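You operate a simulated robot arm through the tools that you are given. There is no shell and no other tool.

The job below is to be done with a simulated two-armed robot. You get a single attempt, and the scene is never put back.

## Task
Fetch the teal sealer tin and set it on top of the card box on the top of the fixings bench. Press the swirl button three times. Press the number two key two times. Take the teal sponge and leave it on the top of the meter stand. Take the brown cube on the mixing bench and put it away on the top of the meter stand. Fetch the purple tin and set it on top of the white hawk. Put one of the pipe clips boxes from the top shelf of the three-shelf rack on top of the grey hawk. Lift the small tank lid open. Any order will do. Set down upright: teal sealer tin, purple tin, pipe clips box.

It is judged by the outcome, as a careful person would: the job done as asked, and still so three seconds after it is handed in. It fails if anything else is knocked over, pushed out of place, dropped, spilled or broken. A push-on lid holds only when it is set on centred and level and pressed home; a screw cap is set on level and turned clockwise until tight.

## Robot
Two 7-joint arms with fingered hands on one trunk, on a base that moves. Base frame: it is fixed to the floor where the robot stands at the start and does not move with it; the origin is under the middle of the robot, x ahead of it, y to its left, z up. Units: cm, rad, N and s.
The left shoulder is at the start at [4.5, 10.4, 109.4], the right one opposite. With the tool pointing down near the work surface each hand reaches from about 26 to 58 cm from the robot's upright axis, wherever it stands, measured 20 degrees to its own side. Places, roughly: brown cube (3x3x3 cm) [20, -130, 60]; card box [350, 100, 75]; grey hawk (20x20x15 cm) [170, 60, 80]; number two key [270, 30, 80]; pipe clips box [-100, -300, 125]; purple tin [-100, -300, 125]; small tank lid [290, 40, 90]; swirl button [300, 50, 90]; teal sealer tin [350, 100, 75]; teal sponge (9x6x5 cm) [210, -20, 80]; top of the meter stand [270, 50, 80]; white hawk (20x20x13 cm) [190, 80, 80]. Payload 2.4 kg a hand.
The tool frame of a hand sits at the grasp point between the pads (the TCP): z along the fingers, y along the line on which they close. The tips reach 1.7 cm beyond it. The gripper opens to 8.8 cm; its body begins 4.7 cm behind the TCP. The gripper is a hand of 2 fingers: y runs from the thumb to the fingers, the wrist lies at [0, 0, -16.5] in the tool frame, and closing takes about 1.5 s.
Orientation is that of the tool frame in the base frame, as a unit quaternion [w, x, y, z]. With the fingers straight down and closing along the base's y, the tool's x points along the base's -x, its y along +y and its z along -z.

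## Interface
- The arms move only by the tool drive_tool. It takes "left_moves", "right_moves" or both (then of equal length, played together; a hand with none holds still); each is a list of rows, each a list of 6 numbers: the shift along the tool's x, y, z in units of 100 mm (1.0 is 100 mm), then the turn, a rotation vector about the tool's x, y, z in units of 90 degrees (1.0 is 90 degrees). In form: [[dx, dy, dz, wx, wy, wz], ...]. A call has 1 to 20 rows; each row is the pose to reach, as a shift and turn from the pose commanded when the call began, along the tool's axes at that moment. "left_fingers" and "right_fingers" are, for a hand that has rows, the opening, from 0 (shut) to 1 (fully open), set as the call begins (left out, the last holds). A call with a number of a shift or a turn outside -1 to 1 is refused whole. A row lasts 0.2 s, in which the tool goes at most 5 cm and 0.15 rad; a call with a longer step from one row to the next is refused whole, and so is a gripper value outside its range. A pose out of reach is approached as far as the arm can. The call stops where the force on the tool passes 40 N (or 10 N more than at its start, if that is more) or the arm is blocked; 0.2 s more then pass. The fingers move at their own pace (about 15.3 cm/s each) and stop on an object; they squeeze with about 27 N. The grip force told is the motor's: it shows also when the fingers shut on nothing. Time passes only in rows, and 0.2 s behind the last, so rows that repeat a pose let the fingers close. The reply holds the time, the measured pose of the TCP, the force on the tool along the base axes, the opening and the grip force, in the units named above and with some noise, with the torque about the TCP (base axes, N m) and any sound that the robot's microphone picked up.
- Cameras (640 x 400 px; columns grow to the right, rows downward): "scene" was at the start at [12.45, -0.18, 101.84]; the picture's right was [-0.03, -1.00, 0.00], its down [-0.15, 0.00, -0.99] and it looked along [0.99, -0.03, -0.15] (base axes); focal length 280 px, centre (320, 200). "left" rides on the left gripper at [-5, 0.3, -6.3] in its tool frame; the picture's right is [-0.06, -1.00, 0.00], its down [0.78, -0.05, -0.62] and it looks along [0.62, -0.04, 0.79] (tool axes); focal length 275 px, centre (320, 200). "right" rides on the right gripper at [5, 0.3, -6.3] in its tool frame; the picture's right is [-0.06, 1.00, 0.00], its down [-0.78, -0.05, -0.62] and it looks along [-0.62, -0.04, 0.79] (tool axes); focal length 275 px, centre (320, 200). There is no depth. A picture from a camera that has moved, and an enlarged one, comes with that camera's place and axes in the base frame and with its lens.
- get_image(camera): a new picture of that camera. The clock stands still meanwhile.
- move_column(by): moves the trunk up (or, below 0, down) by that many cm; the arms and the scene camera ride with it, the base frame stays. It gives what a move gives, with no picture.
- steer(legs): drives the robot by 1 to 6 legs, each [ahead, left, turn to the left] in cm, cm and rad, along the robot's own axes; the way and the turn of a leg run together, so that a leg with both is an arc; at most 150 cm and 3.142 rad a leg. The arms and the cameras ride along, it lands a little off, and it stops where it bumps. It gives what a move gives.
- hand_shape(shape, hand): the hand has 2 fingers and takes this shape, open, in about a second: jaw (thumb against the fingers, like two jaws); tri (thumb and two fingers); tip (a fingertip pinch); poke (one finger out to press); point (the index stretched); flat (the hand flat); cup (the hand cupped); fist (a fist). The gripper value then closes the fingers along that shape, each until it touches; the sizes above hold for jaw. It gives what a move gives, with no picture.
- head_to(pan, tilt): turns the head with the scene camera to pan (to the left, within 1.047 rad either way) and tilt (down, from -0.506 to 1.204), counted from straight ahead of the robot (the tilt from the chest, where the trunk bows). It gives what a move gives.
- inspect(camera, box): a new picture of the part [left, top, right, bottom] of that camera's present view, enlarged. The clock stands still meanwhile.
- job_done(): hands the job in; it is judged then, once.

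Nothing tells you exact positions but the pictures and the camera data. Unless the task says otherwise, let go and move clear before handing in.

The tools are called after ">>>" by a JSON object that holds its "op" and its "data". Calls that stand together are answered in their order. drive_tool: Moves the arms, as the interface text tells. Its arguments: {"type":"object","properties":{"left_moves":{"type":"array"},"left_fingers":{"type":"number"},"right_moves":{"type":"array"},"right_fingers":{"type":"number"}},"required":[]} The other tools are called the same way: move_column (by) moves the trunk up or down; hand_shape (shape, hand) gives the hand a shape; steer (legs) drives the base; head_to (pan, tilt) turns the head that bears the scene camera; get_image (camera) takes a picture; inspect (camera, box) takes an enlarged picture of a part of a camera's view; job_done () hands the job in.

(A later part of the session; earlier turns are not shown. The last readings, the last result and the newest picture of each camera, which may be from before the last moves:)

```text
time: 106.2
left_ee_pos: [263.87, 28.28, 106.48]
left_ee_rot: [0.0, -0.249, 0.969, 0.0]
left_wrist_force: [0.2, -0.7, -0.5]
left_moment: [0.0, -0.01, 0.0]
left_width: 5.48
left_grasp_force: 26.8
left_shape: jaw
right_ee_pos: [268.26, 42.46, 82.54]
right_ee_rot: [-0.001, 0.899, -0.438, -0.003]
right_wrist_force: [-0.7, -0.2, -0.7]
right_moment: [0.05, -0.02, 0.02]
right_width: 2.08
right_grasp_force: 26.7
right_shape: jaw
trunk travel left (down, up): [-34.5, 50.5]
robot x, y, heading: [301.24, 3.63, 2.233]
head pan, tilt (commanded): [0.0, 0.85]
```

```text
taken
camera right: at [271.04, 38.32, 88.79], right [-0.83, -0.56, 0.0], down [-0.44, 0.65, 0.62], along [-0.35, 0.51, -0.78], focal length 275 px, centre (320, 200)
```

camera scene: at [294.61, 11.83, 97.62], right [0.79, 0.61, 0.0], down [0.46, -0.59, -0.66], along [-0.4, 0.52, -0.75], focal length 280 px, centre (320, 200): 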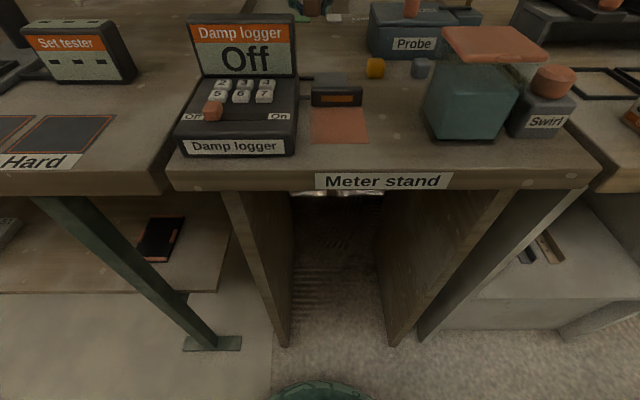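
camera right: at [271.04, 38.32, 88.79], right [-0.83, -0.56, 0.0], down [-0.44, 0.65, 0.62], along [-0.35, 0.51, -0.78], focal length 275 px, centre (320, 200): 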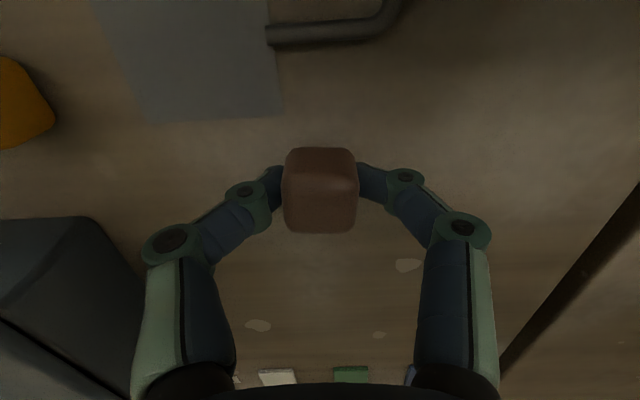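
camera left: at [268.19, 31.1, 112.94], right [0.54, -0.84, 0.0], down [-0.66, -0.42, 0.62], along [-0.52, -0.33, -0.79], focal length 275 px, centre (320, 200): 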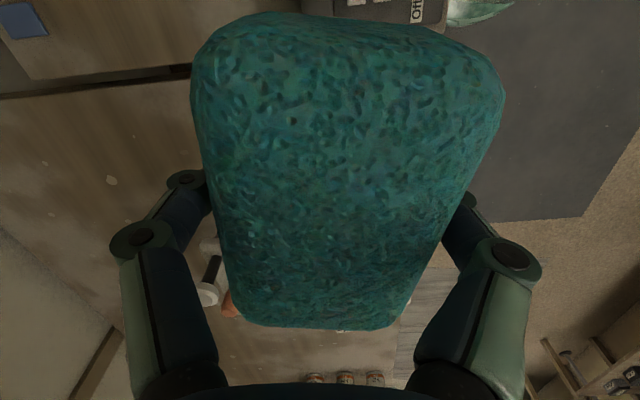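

>>> {"op": "drive_tool", "data": {"right_moves": [[0, 0, 0.03, 0, 0, 0], [0, 0, 0.06, 0, 0, 0], [0, 0, 0.09, 0, 0, 0]]}}

```text
time: 107.0
left_ee_pos: [263.9, 28.34, 106.5]
left_ee_rot: [0.001, -0.249, 0.969, -0.001]
left_wrist_force: [0.2, 0.3, 0.1]
left_moment: [0.01, 0.02, 0.01]
left_width: 5.47
left_grasp_force: 27.0
left_shape: jaw
right_ee_pos: [268.42, 42.49, 81.65]
right_ee_rot: [-0.001, 0.898, -0.439, -0.003]
right_wrist_force: [-0.3, -0.4, 0.5]
right_moment: [-0.01, 0.0, 0.01]
right_width: 2.09
right_grasp_force: 26.8
right_shape: jaw
trunk travel left (down, up): [-34.5, 50.5]
robot x, y, heading: [301.48, 3.27, 2.232]
head pan, tilt (commanded): [0.0, 0.85]
```

>>> {"op": "drive_tool", "data": {"right_moves": [[0, 0, 0.02, 0, 0, 0], [0, 0, 0.04, 0, 0, 0], [0, 0, 0.06, 0, 0, 0]]}}

```text
time: 107.8
left_ee_pos: [263.95, 28.36, 106.58]
left_ee_rot: [0.0, -0.248, 0.969, 0.0]
left_wrist_force: [0.3, 0.4, 0.2]
left_moment: [-0.02, -0.04, 0.01]
left_width: 5.47
left_grasp_force: 26.9
left_shape: jaw
right_ee_pos: [268.57, 42.55, 81.63]
right_ee_rot: [-0.001, 0.898, -0.439, -0.008]
right_wrist_force: [-1.8, 9.3, 27.1]
right_moment: [0.27, -0.2, 0.14]
right_width: 2.23
right_grasp_force: 27.3
right_shape: jaw
right hand out of reach, approached as far as the arm can: row 3
trunk travel left (down, up): [-34.5, 50.5]
robot x, y, heading: [301.68, 3.17, 2.235]
head pan, tilt (commanded): [0.0, 0.85]
```

The cube is on the surface (27 N at TCP 81.6). I'll ease off the pressure and open the fingers part-way.

>>> {"op": "drive_tool", "data": {"right_moves": [[0, 0, -0.02, 0, 0, 0], [0, 0, -0.04, 0, 0, 0]]}}

>>> {"op": "drive_tool", "data": {"right_moves": [[0, 0, 0, 0, 0, 0], [0, 0, 0, 0, 0, 0], [0, 0, 0, 0, 0, 0], [0, 0, 0, 0, 0, 0]], "right_fingers": 0.45}}

>>> {"op": "get_image", "data": {"camera": "right"}}

```text
time: 108.3
left_ee_pos: [263.88, 28.43, 106.45]
left_ee_rot: [0.001, -0.249, 0.968, 0.001]
left_wrist_force: [-0.1, 1.0, 0.3]
left_moment: [-0.01, 0.01, 0.03]
left_width: 5.48
left_grasp_force: 27.2
left_shape: jaw
right_ee_pos: [268.58, 42.42, 81.55]
right_ee_rot: [0.001, 0.898, -0.44, -0.002]
right_wrist_force: [-1.3, 2.8, 8.7]
right_moment: [0.1, -0.05, 0.06]
right_width: 2.16
right_grasp_force: 27.4
right_shape: jaw
trunk travel left (down, up): [-34.5, 50.5]
robot x, y, heading: [301.48, 3.4, 2.233]
head pan, tilt (commanded): [0.0, 0.85]
```

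```text
time: 109.3
left_ee_pos: [263.95, 28.35, 106.46]
left_ee_rot: [0.0, -0.249, 0.969, -0.001]
left_wrist_force: [-0.8, 0.6, -0.3]
left_moment: [-0.04, 0.0, -0.06]
left_width: 5.49
left_grasp_force: 27.0
left_shape: jaw
right_ee_pos: [268.54, 42.36, 81.75]
right_ee_rot: [-0.001, 0.898, -0.44, -0.004]
right_wrist_force: [0.3, -1.0, 5.3]
right_moment: [-0.02, -0.01, 0.0]
right_width: 3.49
right_grasp_force: 0.1
right_shape: jaw
trunk travel left (down, up): [-34.5, 50.5]
robot x, y, heading: [301.09, 3.15, 2.226]
head pan, tilt (commanded): [0.0, 0.85]
```

```text
taken
camera right: at [271.35, 38.14, 87.93], right [-0.83, -0.56, 0.0], down [-0.44, 0.65, 0.62], along [-0.35, 0.51, -0.78], focal length 275 px, centre (320, 200)
```

right: 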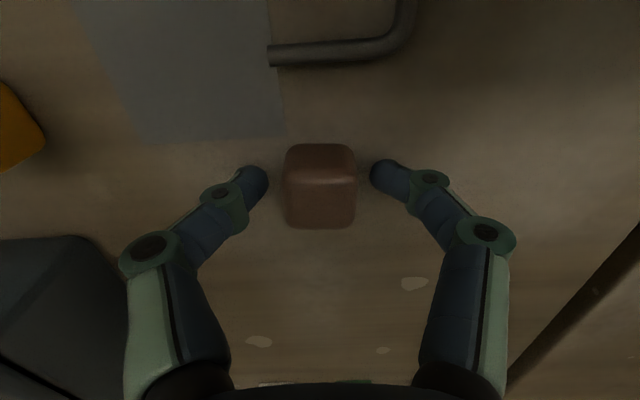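

The cube is released and standing. Raising the right hand straight up and retreating.

>>> {"op": "drive_tool", "data": {"right_moves": [[0, 0, -0.2, 0, 0, 0], [0, 0, -0.5, 0, 0, 0], [0, 0, -0.8, 0, 0, 0], [0, 0, -1.0, 0, 0, 0]]}}

>>> {"op": "drive_tool", "data": {"right_moves": [[0, 0, -0.3, 0, 0, 0], [0, 0, -0.6, 0, 0, 0], [0.1, 0, -1.0, 0, 0, 0]]}}

>>> {"op": "drive_tool", "data": {"right_moves": [[0.4, -0.3, -0.2, 0, 0, 0], [0.8, -0.6, -0.4, 0, 0, 0], [1.0, -0.7, -0.4, 0, 0, 0]]}}

>>> {"op": "drive_tool", "data": {"right_moves": [[0.4, -0.3, 0, 0, 0, 0], [0.7, -0.6, 0, 0, 0, 0], [0.8, -0.6, 0, 0, 0, 0]]}}

>>> {"op": "get_image", "data": {"camera": "right"}}

```text
time: 110.3
left_ee_pos: [263.83, 28.42, 106.46]
left_ee_rot: [0.0, -0.249, 0.969, 0.0]
left_wrist_force: [-0.7, 0.1, 0.0]
left_moment: [0.03, 0.01, 0.0]
left_width: 5.48
left_grasp_force: 26.8
left_shape: jaw
right_ee_pos: [268.57, 42.37, 91.77]
right_ee_rot: [0.0, 0.898, -0.44, -0.005]
right_wrist_force: [0.3, -0.6, 0.4]
right_moment: [-0.04, 0.0, 0.01]
right_width: 3.92
right_grasp_force: 0.0
right_shape: jaw
trunk travel left (down, up): [-34.5, 50.5]
robot x, y, heading: [301.15, 3.37, 2.228]
head pan, tilt (commanded): [0.0, 0.85]
```

```text
time: 111.2
left_ee_pos: [263.89, 28.37, 106.42]
left_ee_rot: [0.0, -0.25, 0.968, 0.0]
left_wrist_force: [-0.9, 0.0, -0.8]
left_moment: [-0.02, -0.02, -0.03]
left_width: 5.48
left_grasp_force: 26.7
left_shape: jaw
right_ee_pos: [269.44, 41.74, 101.59]
right_ee_rot: [-0.001, 0.898, -0.44, -0.002]
right_wrist_force: [-0.2, -0.4, 0.7]
right_moment: [-0.02, 0.0, -0.01]
right_width: 3.92
right_grasp_force: 0.0
right_shape: jaw
trunk travel left (down, up): [-34.5, 50.5]
robot x, y, heading: [301.19, 3.51, 2.232]
head pan, tilt (commanded): [0.0, 0.85]
```

```text
refused: row 1 steps farther than a row can; nothing moved
```

```text
time: 112.0
left_ee_pos: [263.9, 28.34, 106.51]
left_ee_rot: [0.0, -0.249, 0.969, 0.0]
left_wrist_force: [0.9, 0.3, -0.6]
left_moment: [0.01, -0.01, 0.02]
left_width: 5.49
left_grasp_force: 27.0
left_shape: jaw
right_ee_pos: [278.92, 38.99, 101.65]
right_ee_rot: [-0.001, 0.898, -0.44, -0.003]
right_wrist_force: [-0.7, -0.4, -0.5]
right_moment: [0.01, -0.02, 0.02]
right_width: 3.91
right_grasp_force: 0.1
right_shape: jaw
trunk travel left (down, up): [-34.5, 50.5]
robot x, y, heading: [301.38, 3.25, 2.232]
head pan, tilt (commanded): [0.0, 0.85]
```

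```text
taken
camera right: at [281.69, 34.62, 107.89], right [-0.83, -0.56, 0.0], down [-0.44, 0.65, 0.62], along [-0.35, 0.51, -0.78], focal length 275 px, centre (320, 200)
```

right: 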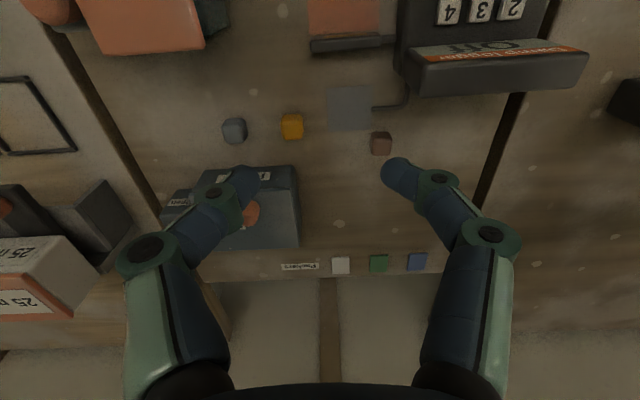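

The brown cube stands on the meter stand. I'll pull the right hand further back and bring the sponge over its spot left of the cube.

>>> {"op": "drive_tool", "data": {"right_moves": [[0.3, -0.2, -0.1, 0, 0, 0], [0.6, -0.4, -0.2, 0, 0, 0], [1.0, -0.6, -0.2, 0, 0, 0]], "left_moves": [[-0.1, 0.33, 0, 0, 0, -0.03], [-0.2, 0.66, 0, 0, 0, -0.07], [-0.35, 1.0, 0, 0, 0, -0.1]]}}

>>> {"op": "get_image", "data": {"camera": "left"}}

>>> {"op": "get_image", "data": {"camera": "right"}}

```text
time: 112.8
left_ee_pos: [262.13, 38.98, 106.53]
left_ee_rot: [-0.001, -0.323, 0.946, -0.001]
left_wrist_force: [-0.2, 0.7, -0.6]
left_moment: [-0.02, -0.01, 0.02]
left_width: 5.46
left_grasp_force: 27.2
left_shape: jaw
right_ee_pos: [290.01, 34.7, 103.45]
right_ee_rot: [-0.001, 0.898, -0.439, -0.003]
right_wrist_force: [-0.4, 0.1, -0.4]
right_moment: [0.02, -0.05, -0.01]
right_width: 3.95
right_grasp_force: 0.2
right_shape: jaw
trunk travel left (down, up): [-34.5, 50.5]
robot x, y, heading: [301.74, 3.08, 2.231]
head pan, tilt (commanded): [0.0, 0.85]
```

```text
taken
camera left: at [265.97, 42.34, 112.97], right [0.66, -0.75, 0.0], down [-0.59, -0.52, 0.62], along [-0.47, -0.41, -0.78], focal length 275 px, centre (320, 200)
```

left: 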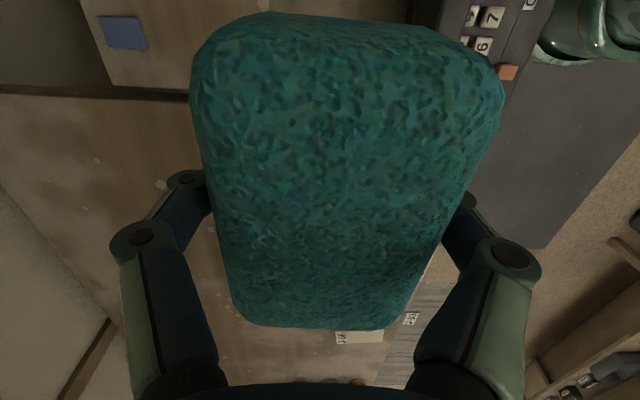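

```text
taken
camera right: at [292.73, 30.45, 109.7], right [-0.83, -0.56, 0.0], down [-0.44, 0.65, 0.62], along [-0.35, 0.51, -0.78], focal length 275 px, centre (320, 200)
```

right: 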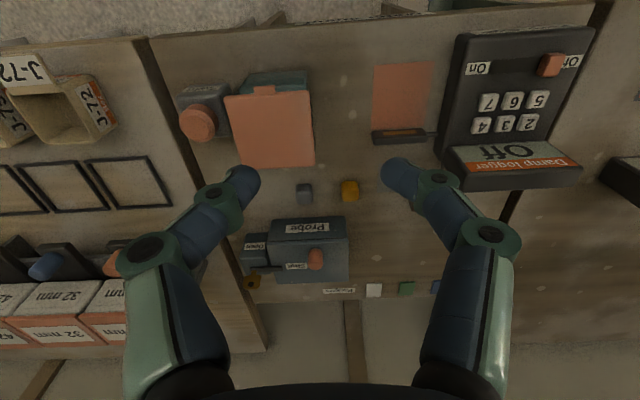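

>>> {"op": "drive_tool", "data": {"left_moves": [[-0.02, 0.18, 0.2, 0, 0, 0], [-0.02, 0.18, 0.6, 0, 0, 0], [-0.02, 0.18, 1.0, 0, 0, 0]]}}

>>> {"op": "get_image", "data": {"camera": "right"}}

>>> {"op": "get_image", "data": {"camera": "left"}}

```text
time: 113.5
left_ee_pos: [261.24, 40.22, 96.59]
left_ee_rot: [0.001, -0.323, 0.946, 0.001]
left_wrist_force: [0.4, -0.1, -0.3]
left_moment: [-0.02, 0.0, 0.02]
left_width: 5.46
left_grasp_force: 27.1
left_shape: jaw
right_ee_pos: [289.86, 34.7, 103.46]
right_ee_rot: [0.0, 0.898, -0.44, -0.004]
right_wrist_force: [-0.1, 1.2, 0.3]
right_moment: [-0.01, -0.01, -0.04]
right_width: 3.92
right_grasp_force: 0.0
right_shape: jaw
trunk travel left (down, up): [-34.5, 50.5]
robot x, y, heading: [301.46, 3.27, 2.232]
head pan, tilt (commanded): [0.0, 0.85]
```

```text
taken
camera right: at [292.65, 30.47, 109.69], right [-0.83, -0.56, 0.0], down [-0.44, 0.65, 0.62], along [-0.35, 0.51, -0.78], focal length 275 px, centre (320, 200)
```

right: 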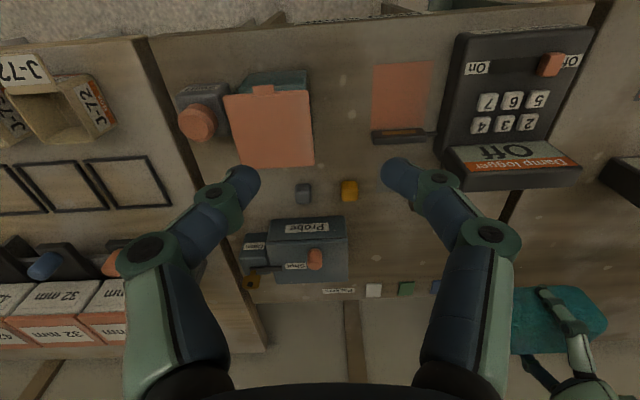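

```text
taken
camera left: at [265.05, 43.66, 102.98], right [0.66, -0.75, 0.0], down [-0.59, -0.52, 0.62], along [-0.46, -0.41, -0.79], focal length 275 px, centre (320, 200)
```

left: 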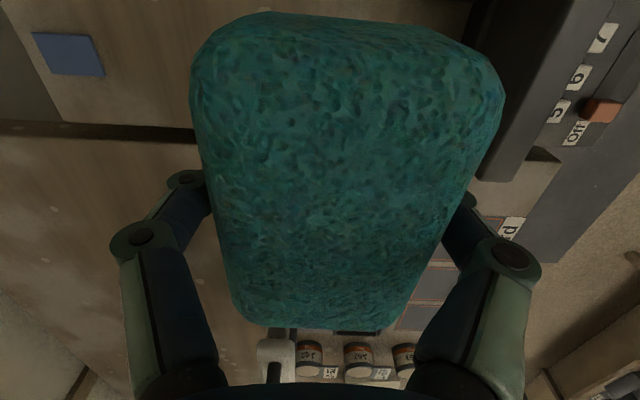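

The sponge will fit between the stand's left edge and the cube; the display is 8 cm clear. Continuing down with a 0.3 cm shift right.

>>> {"op": "drive_tool", "data": {"left_moves": [[-0.03, 0, 0.4, 0, 0, 0], [-0.03, 0, 0.8, 0, 0, 0], [-0.03, 0, 1.0, 0, 0, 0]]}}

>>> {"op": "drive_tool", "data": {"left_moves": [[0, 0, 0.1, 0, 0, 0], [0, 0, 0.2, 0, 0, 0], [0, 0, 0.3, 0, 0, 0], [0, 0, 0.34, 0, 0, 0]]}}

>>> {"op": "get_image", "data": {"camera": "right"}}

>>> {"op": "get_image", "data": {"camera": "left"}}

```text
time: 114.3
left_ee_pos: [261.6, 40.37, 86.43]
left_ee_rot: [0.0, -0.324, 0.946, 0.0]
left_wrist_force: [0.6, 0.0, -0.4]
left_moment: [-0.02, -0.02, 0.02]
left_width: 5.46
left_grasp_force: 26.8
left_shape: jaw
right_ee_pos: [289.79, 34.7, 103.42]
right_ee_rot: [-0.001, 0.898, -0.441, -0.004]
right_wrist_force: [0.9, 0.8, -0.2]
right_moment: [-0.01, -0.01, 0.02]
right_width: 3.92
right_grasp_force: 0.1
right_shape: jaw
trunk travel left (down, up): [-34.5, 50.5]
robot x, y, heading: [301.36, 2.51, 2.229]
head pan, tilt (commanded): [0.0, 0.85]
```

```text
time: 115.3
left_ee_pos: [261.5, 40.51, 83.04]
left_ee_rot: [-0.001, -0.324, 0.946, 0.0]
left_wrist_force: [-0.1, -0.9, -0.6]
left_moment: [0.0, 0.05, 0.01]
left_width: 5.47
left_grasp_force: 26.9
left_shape: jaw
right_ee_pos: [289.91, 34.73, 103.33]
right_ee_rot: [-0.001, 0.898, -0.44, -0.003]
right_wrist_force: [-0.4, 0.8, -0.3]
right_moment: [0.03, 0.0, 0.04]
right_width: 3.97
right_grasp_force: 0.1
right_shape: jaw
trunk travel left (down, up): [-34.5, 50.5]
robot x, y, heading: [301.27, 3.11, 2.232]
head pan, tilt (commanded): [0.0, 0.85]
```

```text
taken
camera right: at [292.66, 30.47, 109.69], right [-0.83, -0.56, 0.0], down [-0.44, 0.65, 0.62], along [-0.35, 0.51, -0.78], focal length 275 px, centre (320, 200)
```

right: 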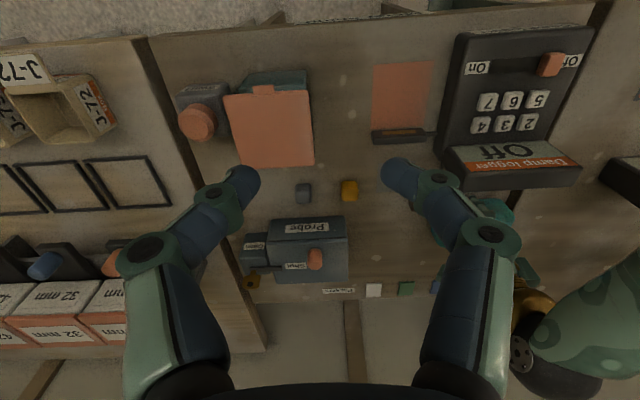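

```text
taken
camera left: at [265.32, 43.98, 89.45], right [0.66, -0.75, 0.0], down [-0.59, -0.52, 0.62], along [-0.46, -0.41, -0.79], focal length 275 px, centre (320, 200)
```

left: 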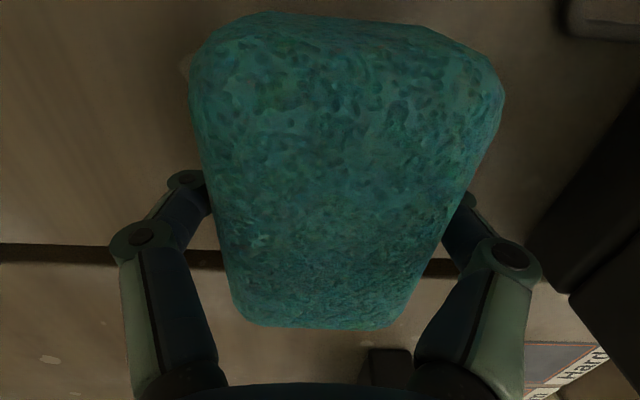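

>>> {"op": "drive_tool", "data": {"left_moves": [[0, 0, 0.02, 0, 0, 0], [0, 0, 0.04, 0, 0, 0], [0, 0, 0.05, 0, 0, 0]]}}

```text
time: 116.2
left_ee_pos: [261.45, 40.49, 82.6]
left_ee_rot: [0.0, -0.324, 0.946, 0.001]
left_wrist_force: [-0.3, 0.2, -0.4]
left_moment: [-0.01, 0.0, -0.04]
left_width: 5.46
left_grasp_force: 26.8
left_shape: jaw
right_ee_pos: [289.86, 34.75, 103.44]
right_ee_rot: [-0.001, 0.898, -0.439, -0.004]
right_wrist_force: [0.0, 0.1, -0.6]
right_moment: [0.01, 0.03, 0.02]
right_width: 3.92
right_grasp_force: 0.0
right_shape: jaw
trunk travel left (down, up): [-34.5, 50.5]
robot x, y, heading: [301.02, 2.62, 2.229]
head pan, tilt (commanded): [0.0, 0.85]
```

>>> {"op": "drive_tool", "data": {"left_moves": [[0, 0, 0.02, 0, 0, 0], [0, 0, 0.04, 0, 0, 0], [0, 0, 0.05, 0, 0, 0]]}}

```text
time: 117.0
left_ee_pos: [261.52, 40.61, 82.34]
left_ee_rot: [0.0, -0.324, 0.946, 0.001]
left_wrist_force: [-1.0, -1.5, 13.0]
left_moment: [-0.12, -0.05, -0.01]
left_width: 5.4
left_grasp_force: 27.0
left_shape: jaw
right_ee_pos: [289.97, 34.7, 103.55]
right_ee_rot: [-0.001, 0.898, -0.439, -0.003]
right_wrist_force: [-1.0, 0.2, 0.0]
right_moment: [0.02, -0.03, 0.01]
right_width: 3.94
right_grasp_force: 0.0
right_shape: jaw
trunk travel left (down, up): [-34.5, 50.5]
robot x, y, heading: [301.63, 2.97, 2.231]
head pan, tilt (commanded): [0.0, 0.85]
```

Contact (13 N). I'll release the sponge, opening the fingers only moderately, then lift.

>>> {"op": "drive_tool", "data": {"left_moves": [[0, 0, -0.01, 0, 0, 0], [0, 0, -0.02, 0, 0, 0], [0, 0, -0.02, 0, 0, 0], [0, 0, -0.02, 0, 0, 0]], "left_fingers": 0.8}}

>>> {"op": "drive_tool", "data": {"left_moves": [[0, 0, -0.2, 0, 0, 0], [0, 0, -0.5, 0, 0, 0], [0, 0, -0.8, 0, 0, 0], [0, 0, -1.0, 0, 0, 0]]}}

>>> {"op": "get_image", "data": {"camera": "left"}}

```text
time: 118.0
left_ee_pos: [261.6, 40.62, 82.28]
left_ee_rot: [0.0, -0.324, 0.946, -0.001]
left_wrist_force: [-0.5, -0.6, 0.2]
left_moment: [-0.02, 0.01, 0.0]
left_width: 7.05
left_grasp_force: 0.1
left_shape: jaw
right_ee_pos: [289.9, 34.75, 103.4]
right_ee_rot: [0.0, 0.898, -0.439, -0.003]
right_wrist_force: [-0.1, 0.2, 0.8]
right_moment: [0.03, 0.03, 0.03]
right_width: 3.93
right_grasp_force: 0.1
right_shape: jaw
trunk travel left (down, up): [-34.5, 50.5]
robot x, y, heading: [301.05, 2.98, 2.232]
head pan, tilt (commanded): [0.0, 0.85]
```

```text
time: 119.0
left_ee_pos: [261.35, 40.66, 92.26]
left_ee_rot: [0.0, -0.325, 0.946, 0.0]
left_wrist_force: [0.1, -0.1, 0.1]
left_moment: [-0.03, -0.01, 0.0]
left_width: 7.03
left_grasp_force: 0.0
left_shape: jaw
right_ee_pos: [289.85, 34.8, 103.45]
right_ee_rot: [-0.001, 0.898, -0.439, -0.003]
right_wrist_force: [-0.1, 0.7, -0.2]
right_moment: [0.01, 0.02, -0.02]
right_width: 3.93
right_grasp_force: 0.1
right_shape: jaw
trunk travel left (down, up): [-34.5, 50.5]
robot x, y, heading: [301.13, 2.96, 2.232]
head pan, tilt (commanded): [0.0, 0.85]
```

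```text
taken
camera left: at [265.15, 44.08, 98.64], right [0.66, -0.75, 0.0], down [-0.59, -0.52, 0.62], along [-0.46, -0.41, -0.79], focal length 275 px, centre (320, 200)
```

left: 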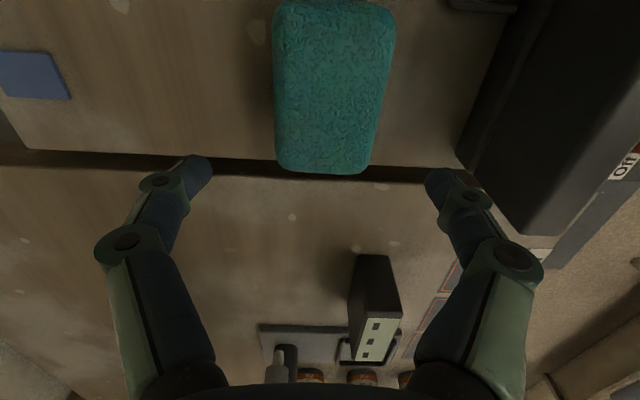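

The sponge rests on the stand, about 2 cm inside its left edge. I'll lift the left hand away and turn it back to its usual orientation, then look at the keys.

>>> {"op": "drive_tool", "data": {"left_moves": [[0, 0, -0.4, 0, 0, 0], [0, 0, -0.8, 0, 0, 0], [0, -0.2, -1.0, 0, 0, 0]]}}

>>> {"op": "drive_tool", "data": {"left_moves": [[0.1, -0.3, -0.1, 0, 0, -0.09], [0.2, -0.6, -0.2, 0, 0, -0.18], [0.3, -0.9, -0.3, 0, 0, -0.27], [0.35, -1.0, -0.3, 0, 0, -0.36], [0.35, -1.0, -0.3, 0, 0, -0.45], [0.35, -1.0, -0.3, 0, 0, -0.54], [0.35, -1.0, -0.3, 0, 0, -0.63], [0.35, -1.0, -0.3, 0, 0, -0.72], [0.35, -1.0, -0.3, 0, 0, -0.81], [0.35, -1.0, -0.3, 0, 0, -0.9], [0.35, -1.0, -0.3, 0, 0, -0.99]]}}

>>> {"op": "get_image", "data": {"camera": "right"}}

>>> {"op": "get_image", "data": {"camera": "scene"}}

```text
time: 119.8
left_ee_pos: [262.45, 38.74, 102.3]
left_ee_rot: [0.0, -0.326, 0.945, -0.001]
left_wrist_force: [0.4, -0.3, 0.6]
left_moment: [-0.02, 0.0, -0.01]
left_width: 7.01
left_grasp_force: 0.1
left_shape: jaw
right_ee_pos: [289.82, 34.81, 103.43]
right_ee_rot: [-0.001, 0.898, -0.44, -0.004]
right_wrist_force: [0.4, 0.2, 0.0]
right_moment: [0.01, 0.0, 0.01]
right_width: 3.95
right_grasp_force: 0.1
right_shape: jaw
trunk travel left (down, up): [-34.5, 50.5]
robot x, y, heading: [301.8, 3.14, 2.23]
head pan, tilt (commanded): [0.0, 0.85]
```

```text
time: 122.2
left_ee_pos: [266.05, 28.96, 105.33]
left_ee_rot: [-0.001, 0.895, -0.446, 0.0]
left_wrist_force: [-0.6, 1.1, -0.5]
left_moment: [0.0, 0.01, -0.02]
left_width: 7.02
left_grasp_force: 0.1
left_shape: jaw
right_ee_pos: [289.88, 34.8, 103.4]
right_ee_rot: [-0.001, 0.898, -0.44, -0.003]
right_wrist_force: [-0.3, -0.1, -0.4]
right_moment: [-0.01, -0.01, 0.03]
right_width: 3.95
right_grasp_force: 0.0
right_shape: jaw
trunk travel left (down, up): [-34.5, 50.5]
robot x, y, heading: [301.65, 2.83, 2.228]
head pan, tilt (commanded): [0.0, 0.85]
```

```text
taken
camera right: at [292.66, 30.47, 109.69], right [-0.83, -0.56, 0.0], down [-0.44, 0.65, 0.62], along [-0.35, 0.51, -0.78], focal length 275 px, centre (320, 200)
```

right: 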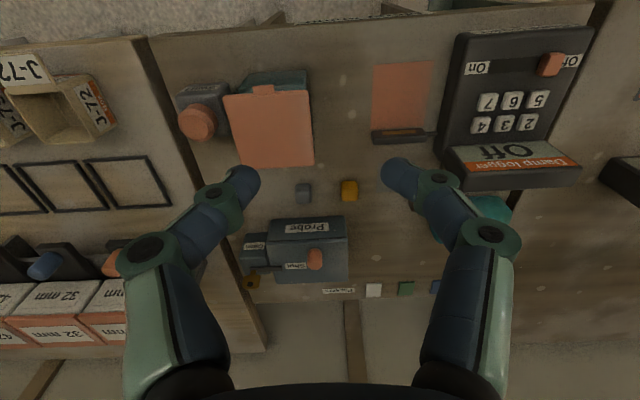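

```text
taken
camera scene: at [294.62, 11.83, 97.62], right [0.79, 0.61, 0.0], down [0.46, -0.59, -0.66], along [-0.4, 0.52, -0.75], focal length 280 px, centre (320, 200)
```

scene: 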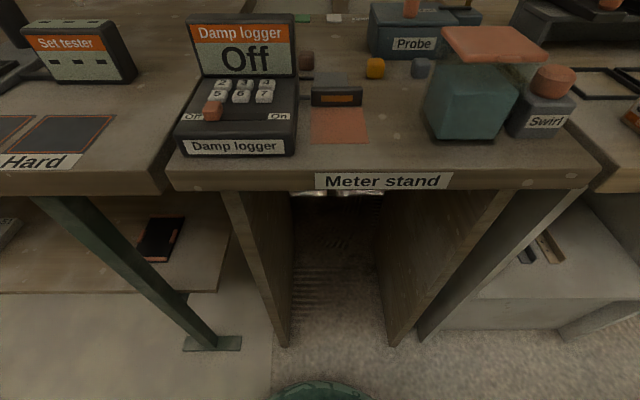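

Both items are placed. Next I'll put both hands in the poke shape and see where the finger sits.

>>> {"op": "hand_shape", "data": {"hand": "right", "shape": "poke"}}

>>> {"op": "hand_shape", "data": {"hand": "left", "shape": "poke"}}

>>> {"op": "get_image", "data": {"camera": "right"}}

>>> {"op": "get_image", "data": {"camera": "left"}}

```text
time: 123.0
left_ee_pos: [266.07, 29.04, 105.29]
left_ee_rot: [0.0, 0.895, -0.447, -0.001]
left_wrist_force: [0.3, 0.6, 0.6]
left_moment: [0.01, 0.0, 0.0]
left_width: 7.05
left_grasp_force: 0.1
left_shape: jaw
right_ee_pos: [289.83, 34.74, 103.44]
right_ee_rot: [0.0, 0.898, -0.44, -0.003]
right_wrist_force: [-0.1, -0.1, 0.5]
right_moment: [0.01, 0.02, 0.01]
right_width: 0.0
right_grasp_force: 0.1
right_shape: poke
trunk travel left (down, up): [-34.5, 50.5]
robot x, y, heading: [301.48, 3.06, 2.235]
head pan, tilt (commanded): [0.0, 0.85]
```

```text
time: 124.0
left_ee_pos: [266.23, 28.88, 105.28]
left_ee_rot: [-0.001, 0.895, -0.447, 0.0]
left_wrist_force: [-0.2, 0.8, 0.0]
left_moment: [-0.01, -0.02, 0.02]
left_width: 0.0
left_grasp_force: 0.1
left_shape: poke
right_ee_pos: [289.86, 34.67, 103.44]
right_ee_rot: [0.0, 0.898, -0.44, -0.004]
right_wrist_force: [0.5, -0.9, 0.4]
right_moment: [0.03, 0.02, 0.01]
right_width: 0.01
right_grasp_force: 0.1
right_shape: poke
trunk travel left (down, up): [-34.5, 50.5]
robot x, y, heading: [301.07, 2.76, 2.235]
head pan, tilt (commanded): [0.0, 0.85]
```

```text
taken
camera right: at [292.66, 30.47, 109.69], right [-0.83, -0.56, 0.0], down [-0.44, 0.65, 0.62], along [-0.35, 0.51, -0.78], focal length 275 px, centre (320, 200)
```

right: 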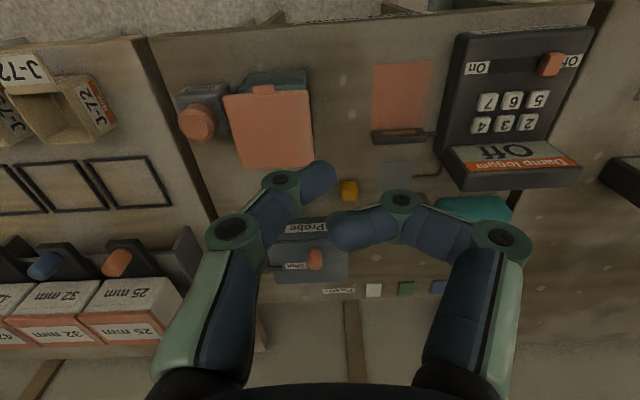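

```text
taken
camera left: at [262.89, 32.84, 111.67], right [0.76, 0.65, 0.0], down [0.51, -0.6, 0.62], along [0.4, -0.47, -0.79], focal length 275 px, centre (320, 200)
```

left: 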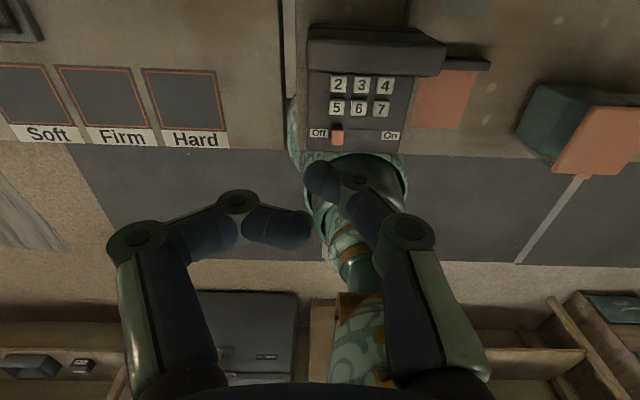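

The poking fingertip sits essentially on the tool axis, about 1.7 cm beyond the TCP. Now I'll zoom both cameras to fix the swirl button and key positions.

>>> {"op": "inspect", "data": {"camera": "right", "box": [160, 50, 340, 170]}}

>>> {"op": "inspect", "data": {"camera": "scene", "box": [410, 20, 610, 145]}}

>>> {"op": "inspect", "data": {"camera": "left", "box": [290, 20, 450, 160]}}

>>> {"op": "inspect", "data": {"camera": "right", "box": [430, 20, 610, 200]}}

>>> {"op": "inspect", "data": {"camera": "scene", "box": [160, 0, 360, 170]}}

```text
3.33 times, centred on (250, 110) of right
camera zoom: at [292.66, 30.47, 109.69], right [-0.83, -0.56, 0.0], down [-0.44, 0.65, 0.62], along [-0.35, 0.51, -0.78], focal length 918 px, centre (553, 500)
```

zoom: 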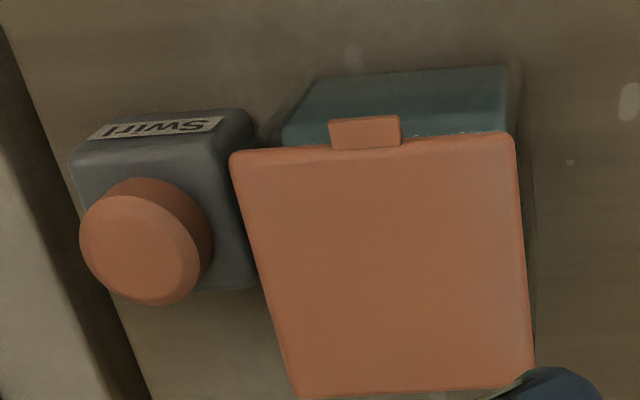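

```text
3.20 times, centred on (510, 82) of scene
camera zoom: at [294.62, 11.83, 97.62], right [0.79, 0.61, 0.0], down [0.46, -0.59, -0.66], along [-0.4, 0.52, -0.75], focal length 895 px, centre (-288, 576)
```

zoom: 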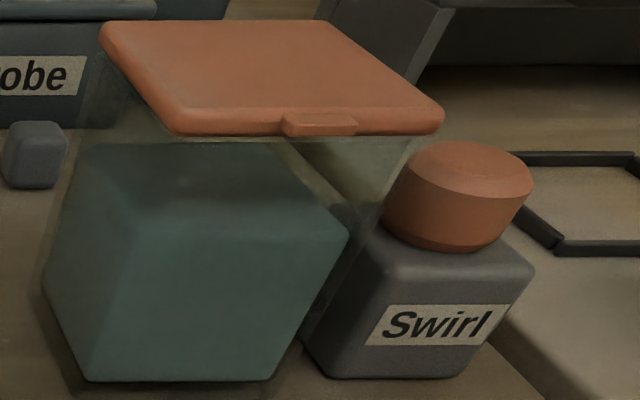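

```text
2.86 times, centred on (370, 90) of left
camera zoom: at [262.89, 32.84, 111.67], right [0.76, 0.65, 0.0], down [0.51, -0.6, 0.62], along [0.4, -0.47, -0.79], focal length 786 px, centre (177, 514)
```

zoom: 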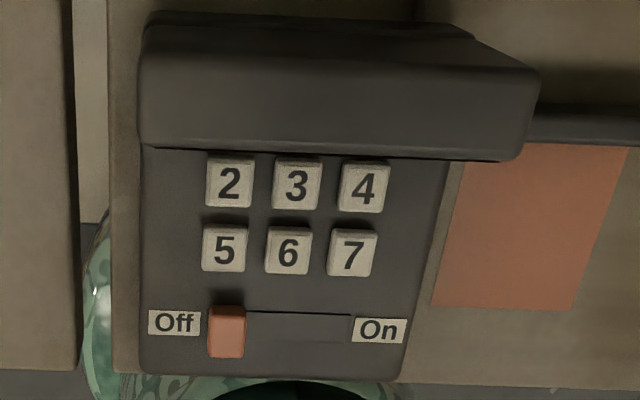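

```text
2.22 times, centred on (520, 110) of right
camera zoom: at [292.66, 30.47, 109.69], right [-0.83, -0.56, 0.0], down [-0.44, 0.65, 0.62], along [-0.35, 0.51, -0.78], focal length 612 px, centre (-124, 400)
```

zoom: 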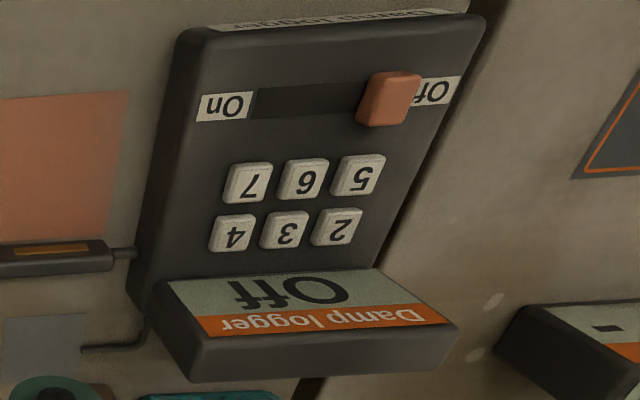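

```text
2.35 times, centred on (260, 85) of scene
camera zoom: at [294.62, 11.83, 97.62], right [0.79, 0.61, 0.0], down [0.46, -0.59, -0.66], along [-0.4, 0.52, -0.75], focal length 658 px, centre (461, 471)
```

zoom: 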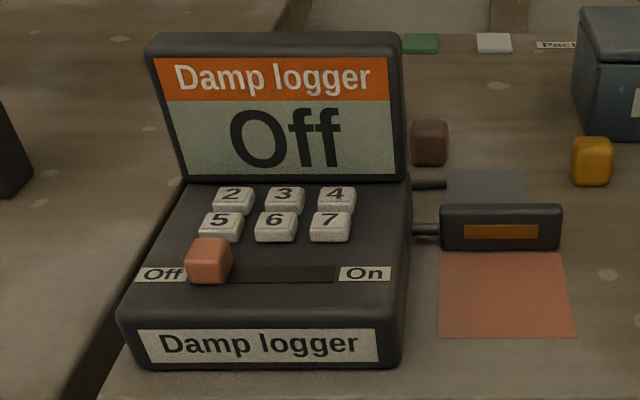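

Key 2 triangulates to 39.5 ahead, 10.0 left, z≈83.7. I'll zoom on the left fingertip to place its contact point precisely.

>>> {"op": "inspect", "data": {"camera": "left", "box": [260, 130, 440, 270]}}

>>> {"op": "inspect", "data": {"camera": "right", "box": [230, 130, 410, 270]}}

```text
2.86 times, centred on (350, 200) of left
camera zoom: at [262.89, 32.84, 111.67], right [0.76, 0.65, 0.0], down [0.51, -0.6, 0.62], along [0.4, -0.47, -0.79], focal length 786 px, centre (234, 200)
```

zoom: 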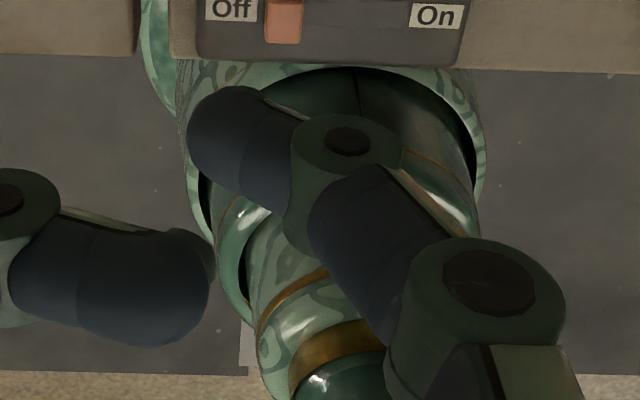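

```text
2.86 times, centred on (320, 200) of right
camera zoom: at [292.66, 30.47, 109.69], right [-0.83, -0.56, 0.0], down [-0.44, 0.65, 0.62], along [-0.35, 0.51, -0.78], focal length 786 px, centre (320, 200)
```

zoom: 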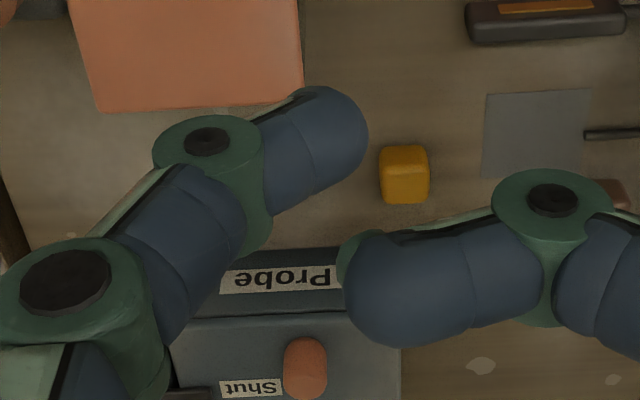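

Fingertip radius is about 0.6 cm, on the tool axis. I'll tilt the left hand 20° back from the display and bring the tip over key 2.

>>> {"op": "drive_tool", "data": {"left_moves": [[0.1, -0.06, 0.3, 0, -0.075, 0], [0.2, -0.13, 0.6, 0, -0.15, 0], [0.3, -0.193, 0.9, 0, -0.222, 0]]}}

>>> {"op": "get_image", "data": {"camera": "left"}}

>>> {"op": "get_image", "data": {"camera": "scene"}}

```text
time: 124.8
left_ee_pos: [269.31, 27.68, 96.24]
left_ee_rot: [-0.078, 0.881, -0.44, -0.156]
left_wrist_force: [-1.1, 0.9, 0.2]
left_moment: [0.01, 0.0, 0.0]
left_width: 0.0
left_grasp_force: 0.1
left_shape: poke
right_ee_pos: [289.78, 34.73, 103.33]
right_ee_rot: [0.0, 0.898, -0.44, -0.004]
right_wrist_force: [0.2, -0.1, 0.5]
right_moment: [-0.02, 0.0, 0.04]
right_width: 0.0
right_grasp_force: 0.0
right_shape: poke
trunk travel left (down, up): [-34.5, 50.5]
robot x, y, heading: [301.27, 3.14, 2.229]
head pan, tilt (commanded): [0.0, 0.85]
```

```text
taken
camera left: at [267.62, 29.6, 103.98], right [0.76, 0.65, 0.02], down [0.61, -0.73, 0.31], along [0.22, -0.22, -0.95], focal length 275 px, centre (320, 200)
```

left: 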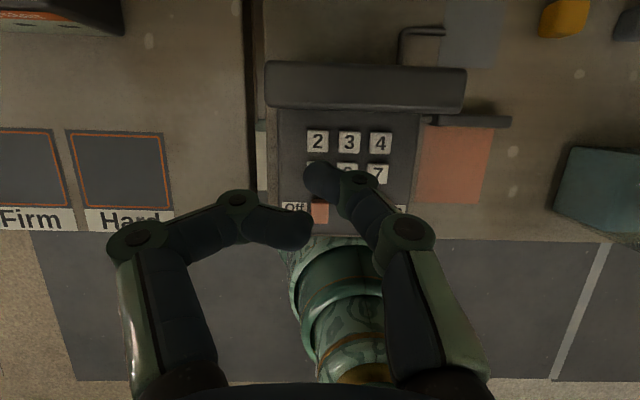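

```text
taken
camera scene: at [294.63, 11.83, 97.62], right [0.79, 0.61, 0.0], down [0.46, -0.59, -0.66], along [-0.4, 0.52, -0.75], focal length 280 px, centre (320, 200)
```

scene: 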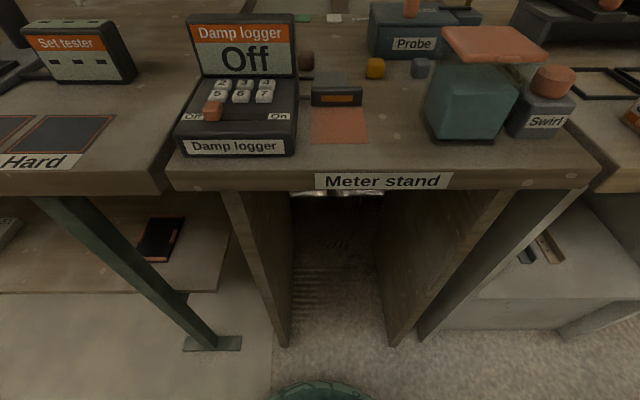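

The tip is above key 2. Descending vertically to just above it.

>>> {"op": "drive_tool", "data": {"left_moves": [[0.12, -0.01, 0.329, 0, 0, 0], [0.239, -0.02, 0.658, 0, 0, 0], [0.335, -0.02, 0.92, 0, 0, 0]]}}

>>> {"op": "get_image", "data": {"camera": "left"}}

>>> {"op": "inspect", "data": {"camera": "scene", "box": [160, 0, 360, 170]}}

```text
time: 125.5
left_ee_pos: [269.58, 27.9, 86.4]
left_ee_rot: [-0.078, 0.881, -0.441, -0.155]
left_wrist_force: [-0.2, -0.1, 0.4]
left_moment: [0.01, 0.03, 0.01]
left_width: 0.0
left_grasp_force: 0.0
left_shape: poke
right_ee_pos: [289.93, 34.74, 103.39]
right_ee_rot: [-0.001, 0.898, -0.44, -0.004]
right_wrist_force: [-0.5, 0.0, 0.0]
right_moment: [0.03, -0.01, -0.01]
right_width: 0.02
right_grasp_force: 0.1
right_shape: poke
trunk travel left (down, up): [-34.5, 50.5]
robot x, y, heading: [301.73, 3.27, 2.227]
head pan, tilt (commanded): [0.0, 0.85]
```

```text
taken
camera left: at [267.86, 29.75, 94.18], right [0.76, 0.65, 0.02], down [0.61, -0.73, 0.31], along [0.22, -0.23, -0.95], focal length 275 px, centre (320, 200)
```

left: 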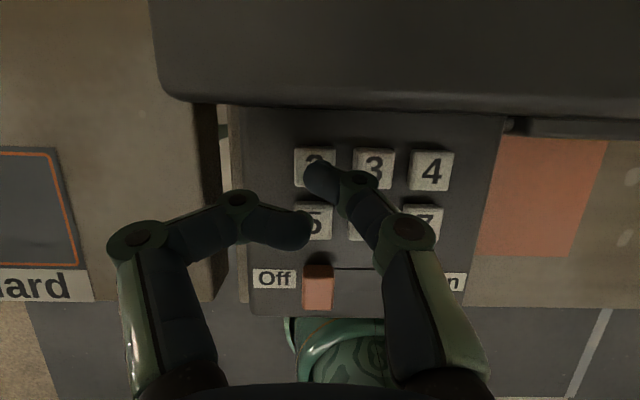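

```text
2.35 times, centred on (260, 85) of scene
camera zoom: at [294.62, 11.83, 97.62], right [0.79, 0.61, 0.0], down [0.46, -0.59, -0.66], along [-0.4, 0.52, -0.75], focal length 658 px, centre (461, 471)
```

zoom: 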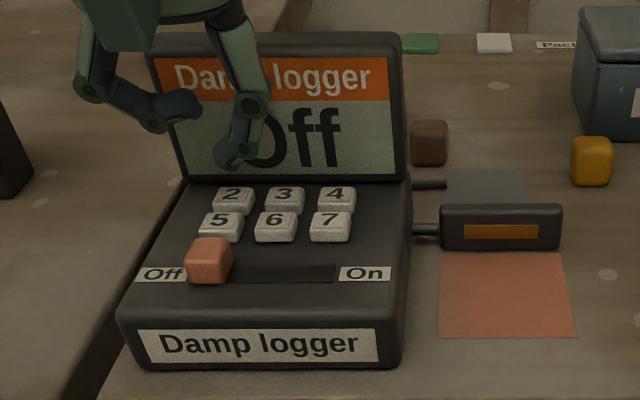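

>>> {"op": "drive_tool", "data": {"left_moves": [[0.014, 0, 0.038, 0, 0, 0], [0.027, 0, 0.075, 0, 0, 0], [0.034, 0, 0.094, 0, 0, 0]]}}

>>> {"op": "inspect", "data": {"camera": "scene", "box": [160, 0, 360, 170]}}

>>> {"op": "inspect", "data": {"camera": "left", "box": [220, 100, 420, 240]}}

```text
time: 126.3
left_ee_pos: [269.62, 27.93, 85.52]
left_ee_rot: [-0.077, 0.881, -0.44, -0.154]
left_wrist_force: [-1.0, 0.4, -0.6]
left_moment: [0.03, 0.01, 0.0]
left_width: 0.0
left_grasp_force: 0.0
left_shape: poke
right_ee_pos: [289.82, 34.7, 103.4]
right_ee_rot: [-0.001, 0.899, -0.439, -0.003]
right_wrist_force: [0.1, 0.3, 0.1]
right_moment: [-0.02, -0.01, -0.01]
right_width: 0.03
right_grasp_force: 0.0
right_shape: poke
trunk travel left (down, up): [-34.5, 50.5]
robot x, y, heading: [301.57, 2.97, 2.228]
head pan, tilt (commanded): [0.0, 0.85]
```

```text
2.35 times, centred on (260, 85) of scene
camera zoom: at [294.63, 11.83, 97.62], right [0.79, 0.61, 0.0], down [0.46, -0.59, -0.66], along [-0.4, 0.52, -0.75], focal length 658 px, centre (461, 471)
```

zoom: 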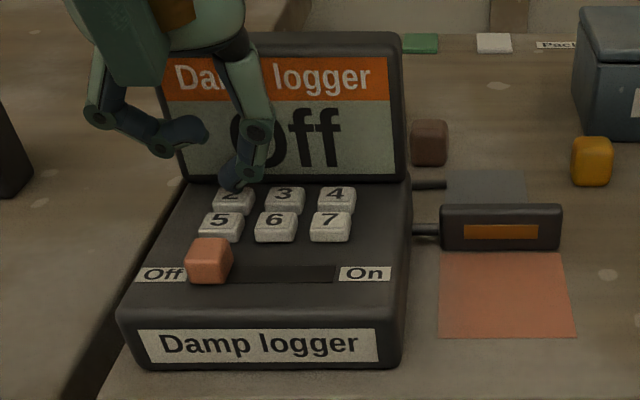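

```text
2.86 times, centred on (320, 170) of left
camera zoom: at [267.83, 29.74, 93.21], right [0.76, 0.65, 0.02], down [0.61, -0.73, 0.31], along [0.22, -0.23, -0.95], focal length 786 px, centre (320, 286)
```

zoom: 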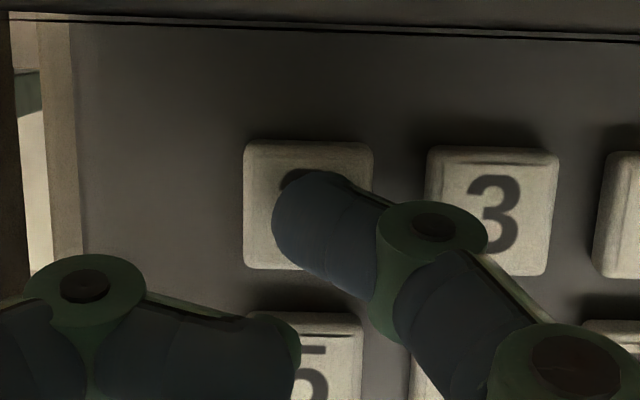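

The tip is centred on key 2. Now pressing in small steps.

>>> {"op": "drive_tool", "data": {"left_moves": [[0.007, 0, 0.019, 0, 0, 0], [0.014, 0, 0.038, 0, 0, 0]]}}

```text
time: 127.0
left_ee_pos: [269.49, 27.84, 85.25]
left_ee_rot: [-0.078, 0.881, -0.44, -0.155]
left_wrist_force: [0.2, -0.4, 1.9]
left_moment: [-0.02, 0.02, 0.0]
left_width: 0.0
left_grasp_force: 0.0
left_shape: poke
right_ee_pos: [289.83, 34.64, 103.51]
right_ee_rot: [0.0, 0.898, -0.44, -0.003]
right_wrist_force: [-0.6, 0.0, -0.2]
right_moment: [-0.01, 0.01, 0.0]
right_width: 0.01
right_grasp_force: 0.2
right_shape: poke
trunk travel left (down, up): [-34.5, 50.5]
robot x, y, heading: [301.64, 2.94, 2.228]
head pan, tilt (commanded): [0.0, 0.85]
heard: click
```

Heard a click — first press of key 2. I'll lift off and press once more.

>>> {"op": "drive_tool", "data": {"left_moves": [[-0.017, 0, -0.047, 0, 0, 0], [-0.034, 0, -0.094, 0, 0, 0]]}}

>>> {"op": "drive_tool", "data": {"left_moves": [[0.014, 0, 0.038, 0, 0, 0], [0.024, 0, 0.066, 0, 0, 0], [0.034, 0, 0.094, 0, 0, 0]]}}

```text
time: 127.5
left_ee_pos: [269.71, 27.81, 86.06]
left_ee_rot: [-0.079, 0.88, -0.441, -0.155]
left_wrist_force: [0.4, -0.9, 0.1]
left_moment: [0.0, -0.03, 0.0]
left_width: 0.0
left_grasp_force: 0.0
left_shape: poke
right_ee_pos: [289.89, 34.82, 103.45]
right_ee_rot: [0.0, 0.898, -0.439, -0.003]
right_wrist_force: [0.0, -0.7, 0.5]
right_moment: [0.03, 0.01, 0.04]
right_width: 0.0
right_grasp_force: 0.0
right_shape: poke
trunk travel left (down, up): [-34.5, 50.5]
robot x, y, heading: [301.56, 3.38, 2.228]
head pan, tilt (commanded): [0.0, 0.85]
```

```text
time: 128.3
left_ee_pos: [269.52, 27.92, 85.15]
left_ee_rot: [-0.078, 0.881, -0.441, -0.156]
left_wrist_force: [0.9, 0.3, 1.4]
left_moment: [0.03, -0.01, 0.01]
left_width: 0.01
left_grasp_force: 0.0
left_shape: poke
right_ee_pos: [289.78, 34.7, 103.33]
right_ee_rot: [0.0, 0.898, -0.44, -0.003]
right_wrist_force: [0.4, 0.1, 1.5]
right_moment: [0.01, 0.0, -0.01]
right_width: 0.03
right_grasp_force: 0.2
right_shape: poke
trunk travel left (down, up): [-34.5, 50.5]
robot x, y, heading: [301.44, 3.14, 2.231]
head pan, tilt (commanded): [0.0, 0.85]
heard: click
```

Second click heard — key 2 has been pressed twice. Lifting the left hand well clear and straightening it.

>>> {"op": "drive_tool", "data": {"left_moves": [[-0.068, 0, -0.188, 0, 0, 0], [-0.2, 0, -0.55, 0, 0, 0], [-0.342, 0, -0.94, 0, 0, 0]]}}

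>>> {"op": "drive_tool", "data": {"left_moves": [[-0.1, 0.1, -0.3, 0, 0.08, 0], [-0.2, 0.2, -0.6, 0, 0.16, 0], [-0.3, 0.3, -0.85, 0, 0.222, 0]]}}

>>> {"op": "inspect", "data": {"camera": "scene", "box": [160, 0, 360, 170]}}

```text
time: 129.2
left_ee_pos: [269.71, 27.73, 95.32]
left_ee_rot: [-0.077, 0.881, -0.44, -0.155]
left_wrist_force: [-0.7, 0.7, 0.2]
left_moment: [0.02, -0.01, 0.02]
left_width: 0.0
left_grasp_force: 0.1
left_shape: poke
right_ee_pos: [289.82, 34.77, 103.48]
right_ee_rot: [0.0, 0.898, -0.439, -0.004]
right_wrist_force: [0.0, -0.5, -0.5]
right_moment: [0.01, 0.0, 0.01]
right_width: 0.0
right_grasp_force: 0.1
right_shape: poke
trunk travel left (down, up): [-34.5, 50.5]
robot x, y, heading: [301.69, 2.87, 2.23]
head pan, tilt (commanded): [0.0, 0.85]
```

```text
time: 129.9
left_ee_pos: [267.33, 25.82, 104.11]
left_ee_rot: [-0.001, 0.895, -0.447, 0.001]
left_wrist_force: [-0.5, 0.0, -0.4]
left_moment: [-0.01, 0.0, 0.03]
left_width: 0.0
left_grasp_force: 0.0
left_shape: poke
right_ee_pos: [289.83, 34.66, 103.42]
right_ee_rot: [-0.001, 0.899, -0.439, -0.003]
right_wrist_force: [1.2, -0.2, -0.3]
right_moment: [0.02, 0.01, 0.0]
right_width: 0.02
right_grasp_force: 0.0
right_shape: poke
trunk travel left (down, up): [-34.5, 50.5]
robot x, y, heading: [301.2, 3.07, 2.23]
head pan, tilt (commanded): [0.0, 0.85]
```

```text
2.35 times, centred on (260, 85) of scene
camera zoom: at [294.63, 11.83, 97.62], right [0.79, 0.61, 0.0], down [0.46, -0.59, -0.66], along [-0.4, 0.52, -0.75], focal length 658 px, centre (461, 471)
```

zoom: 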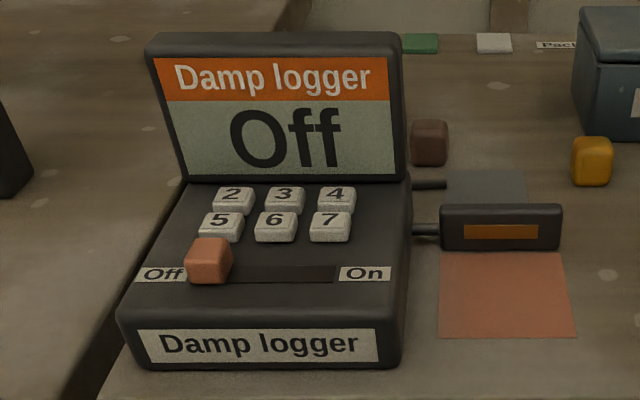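

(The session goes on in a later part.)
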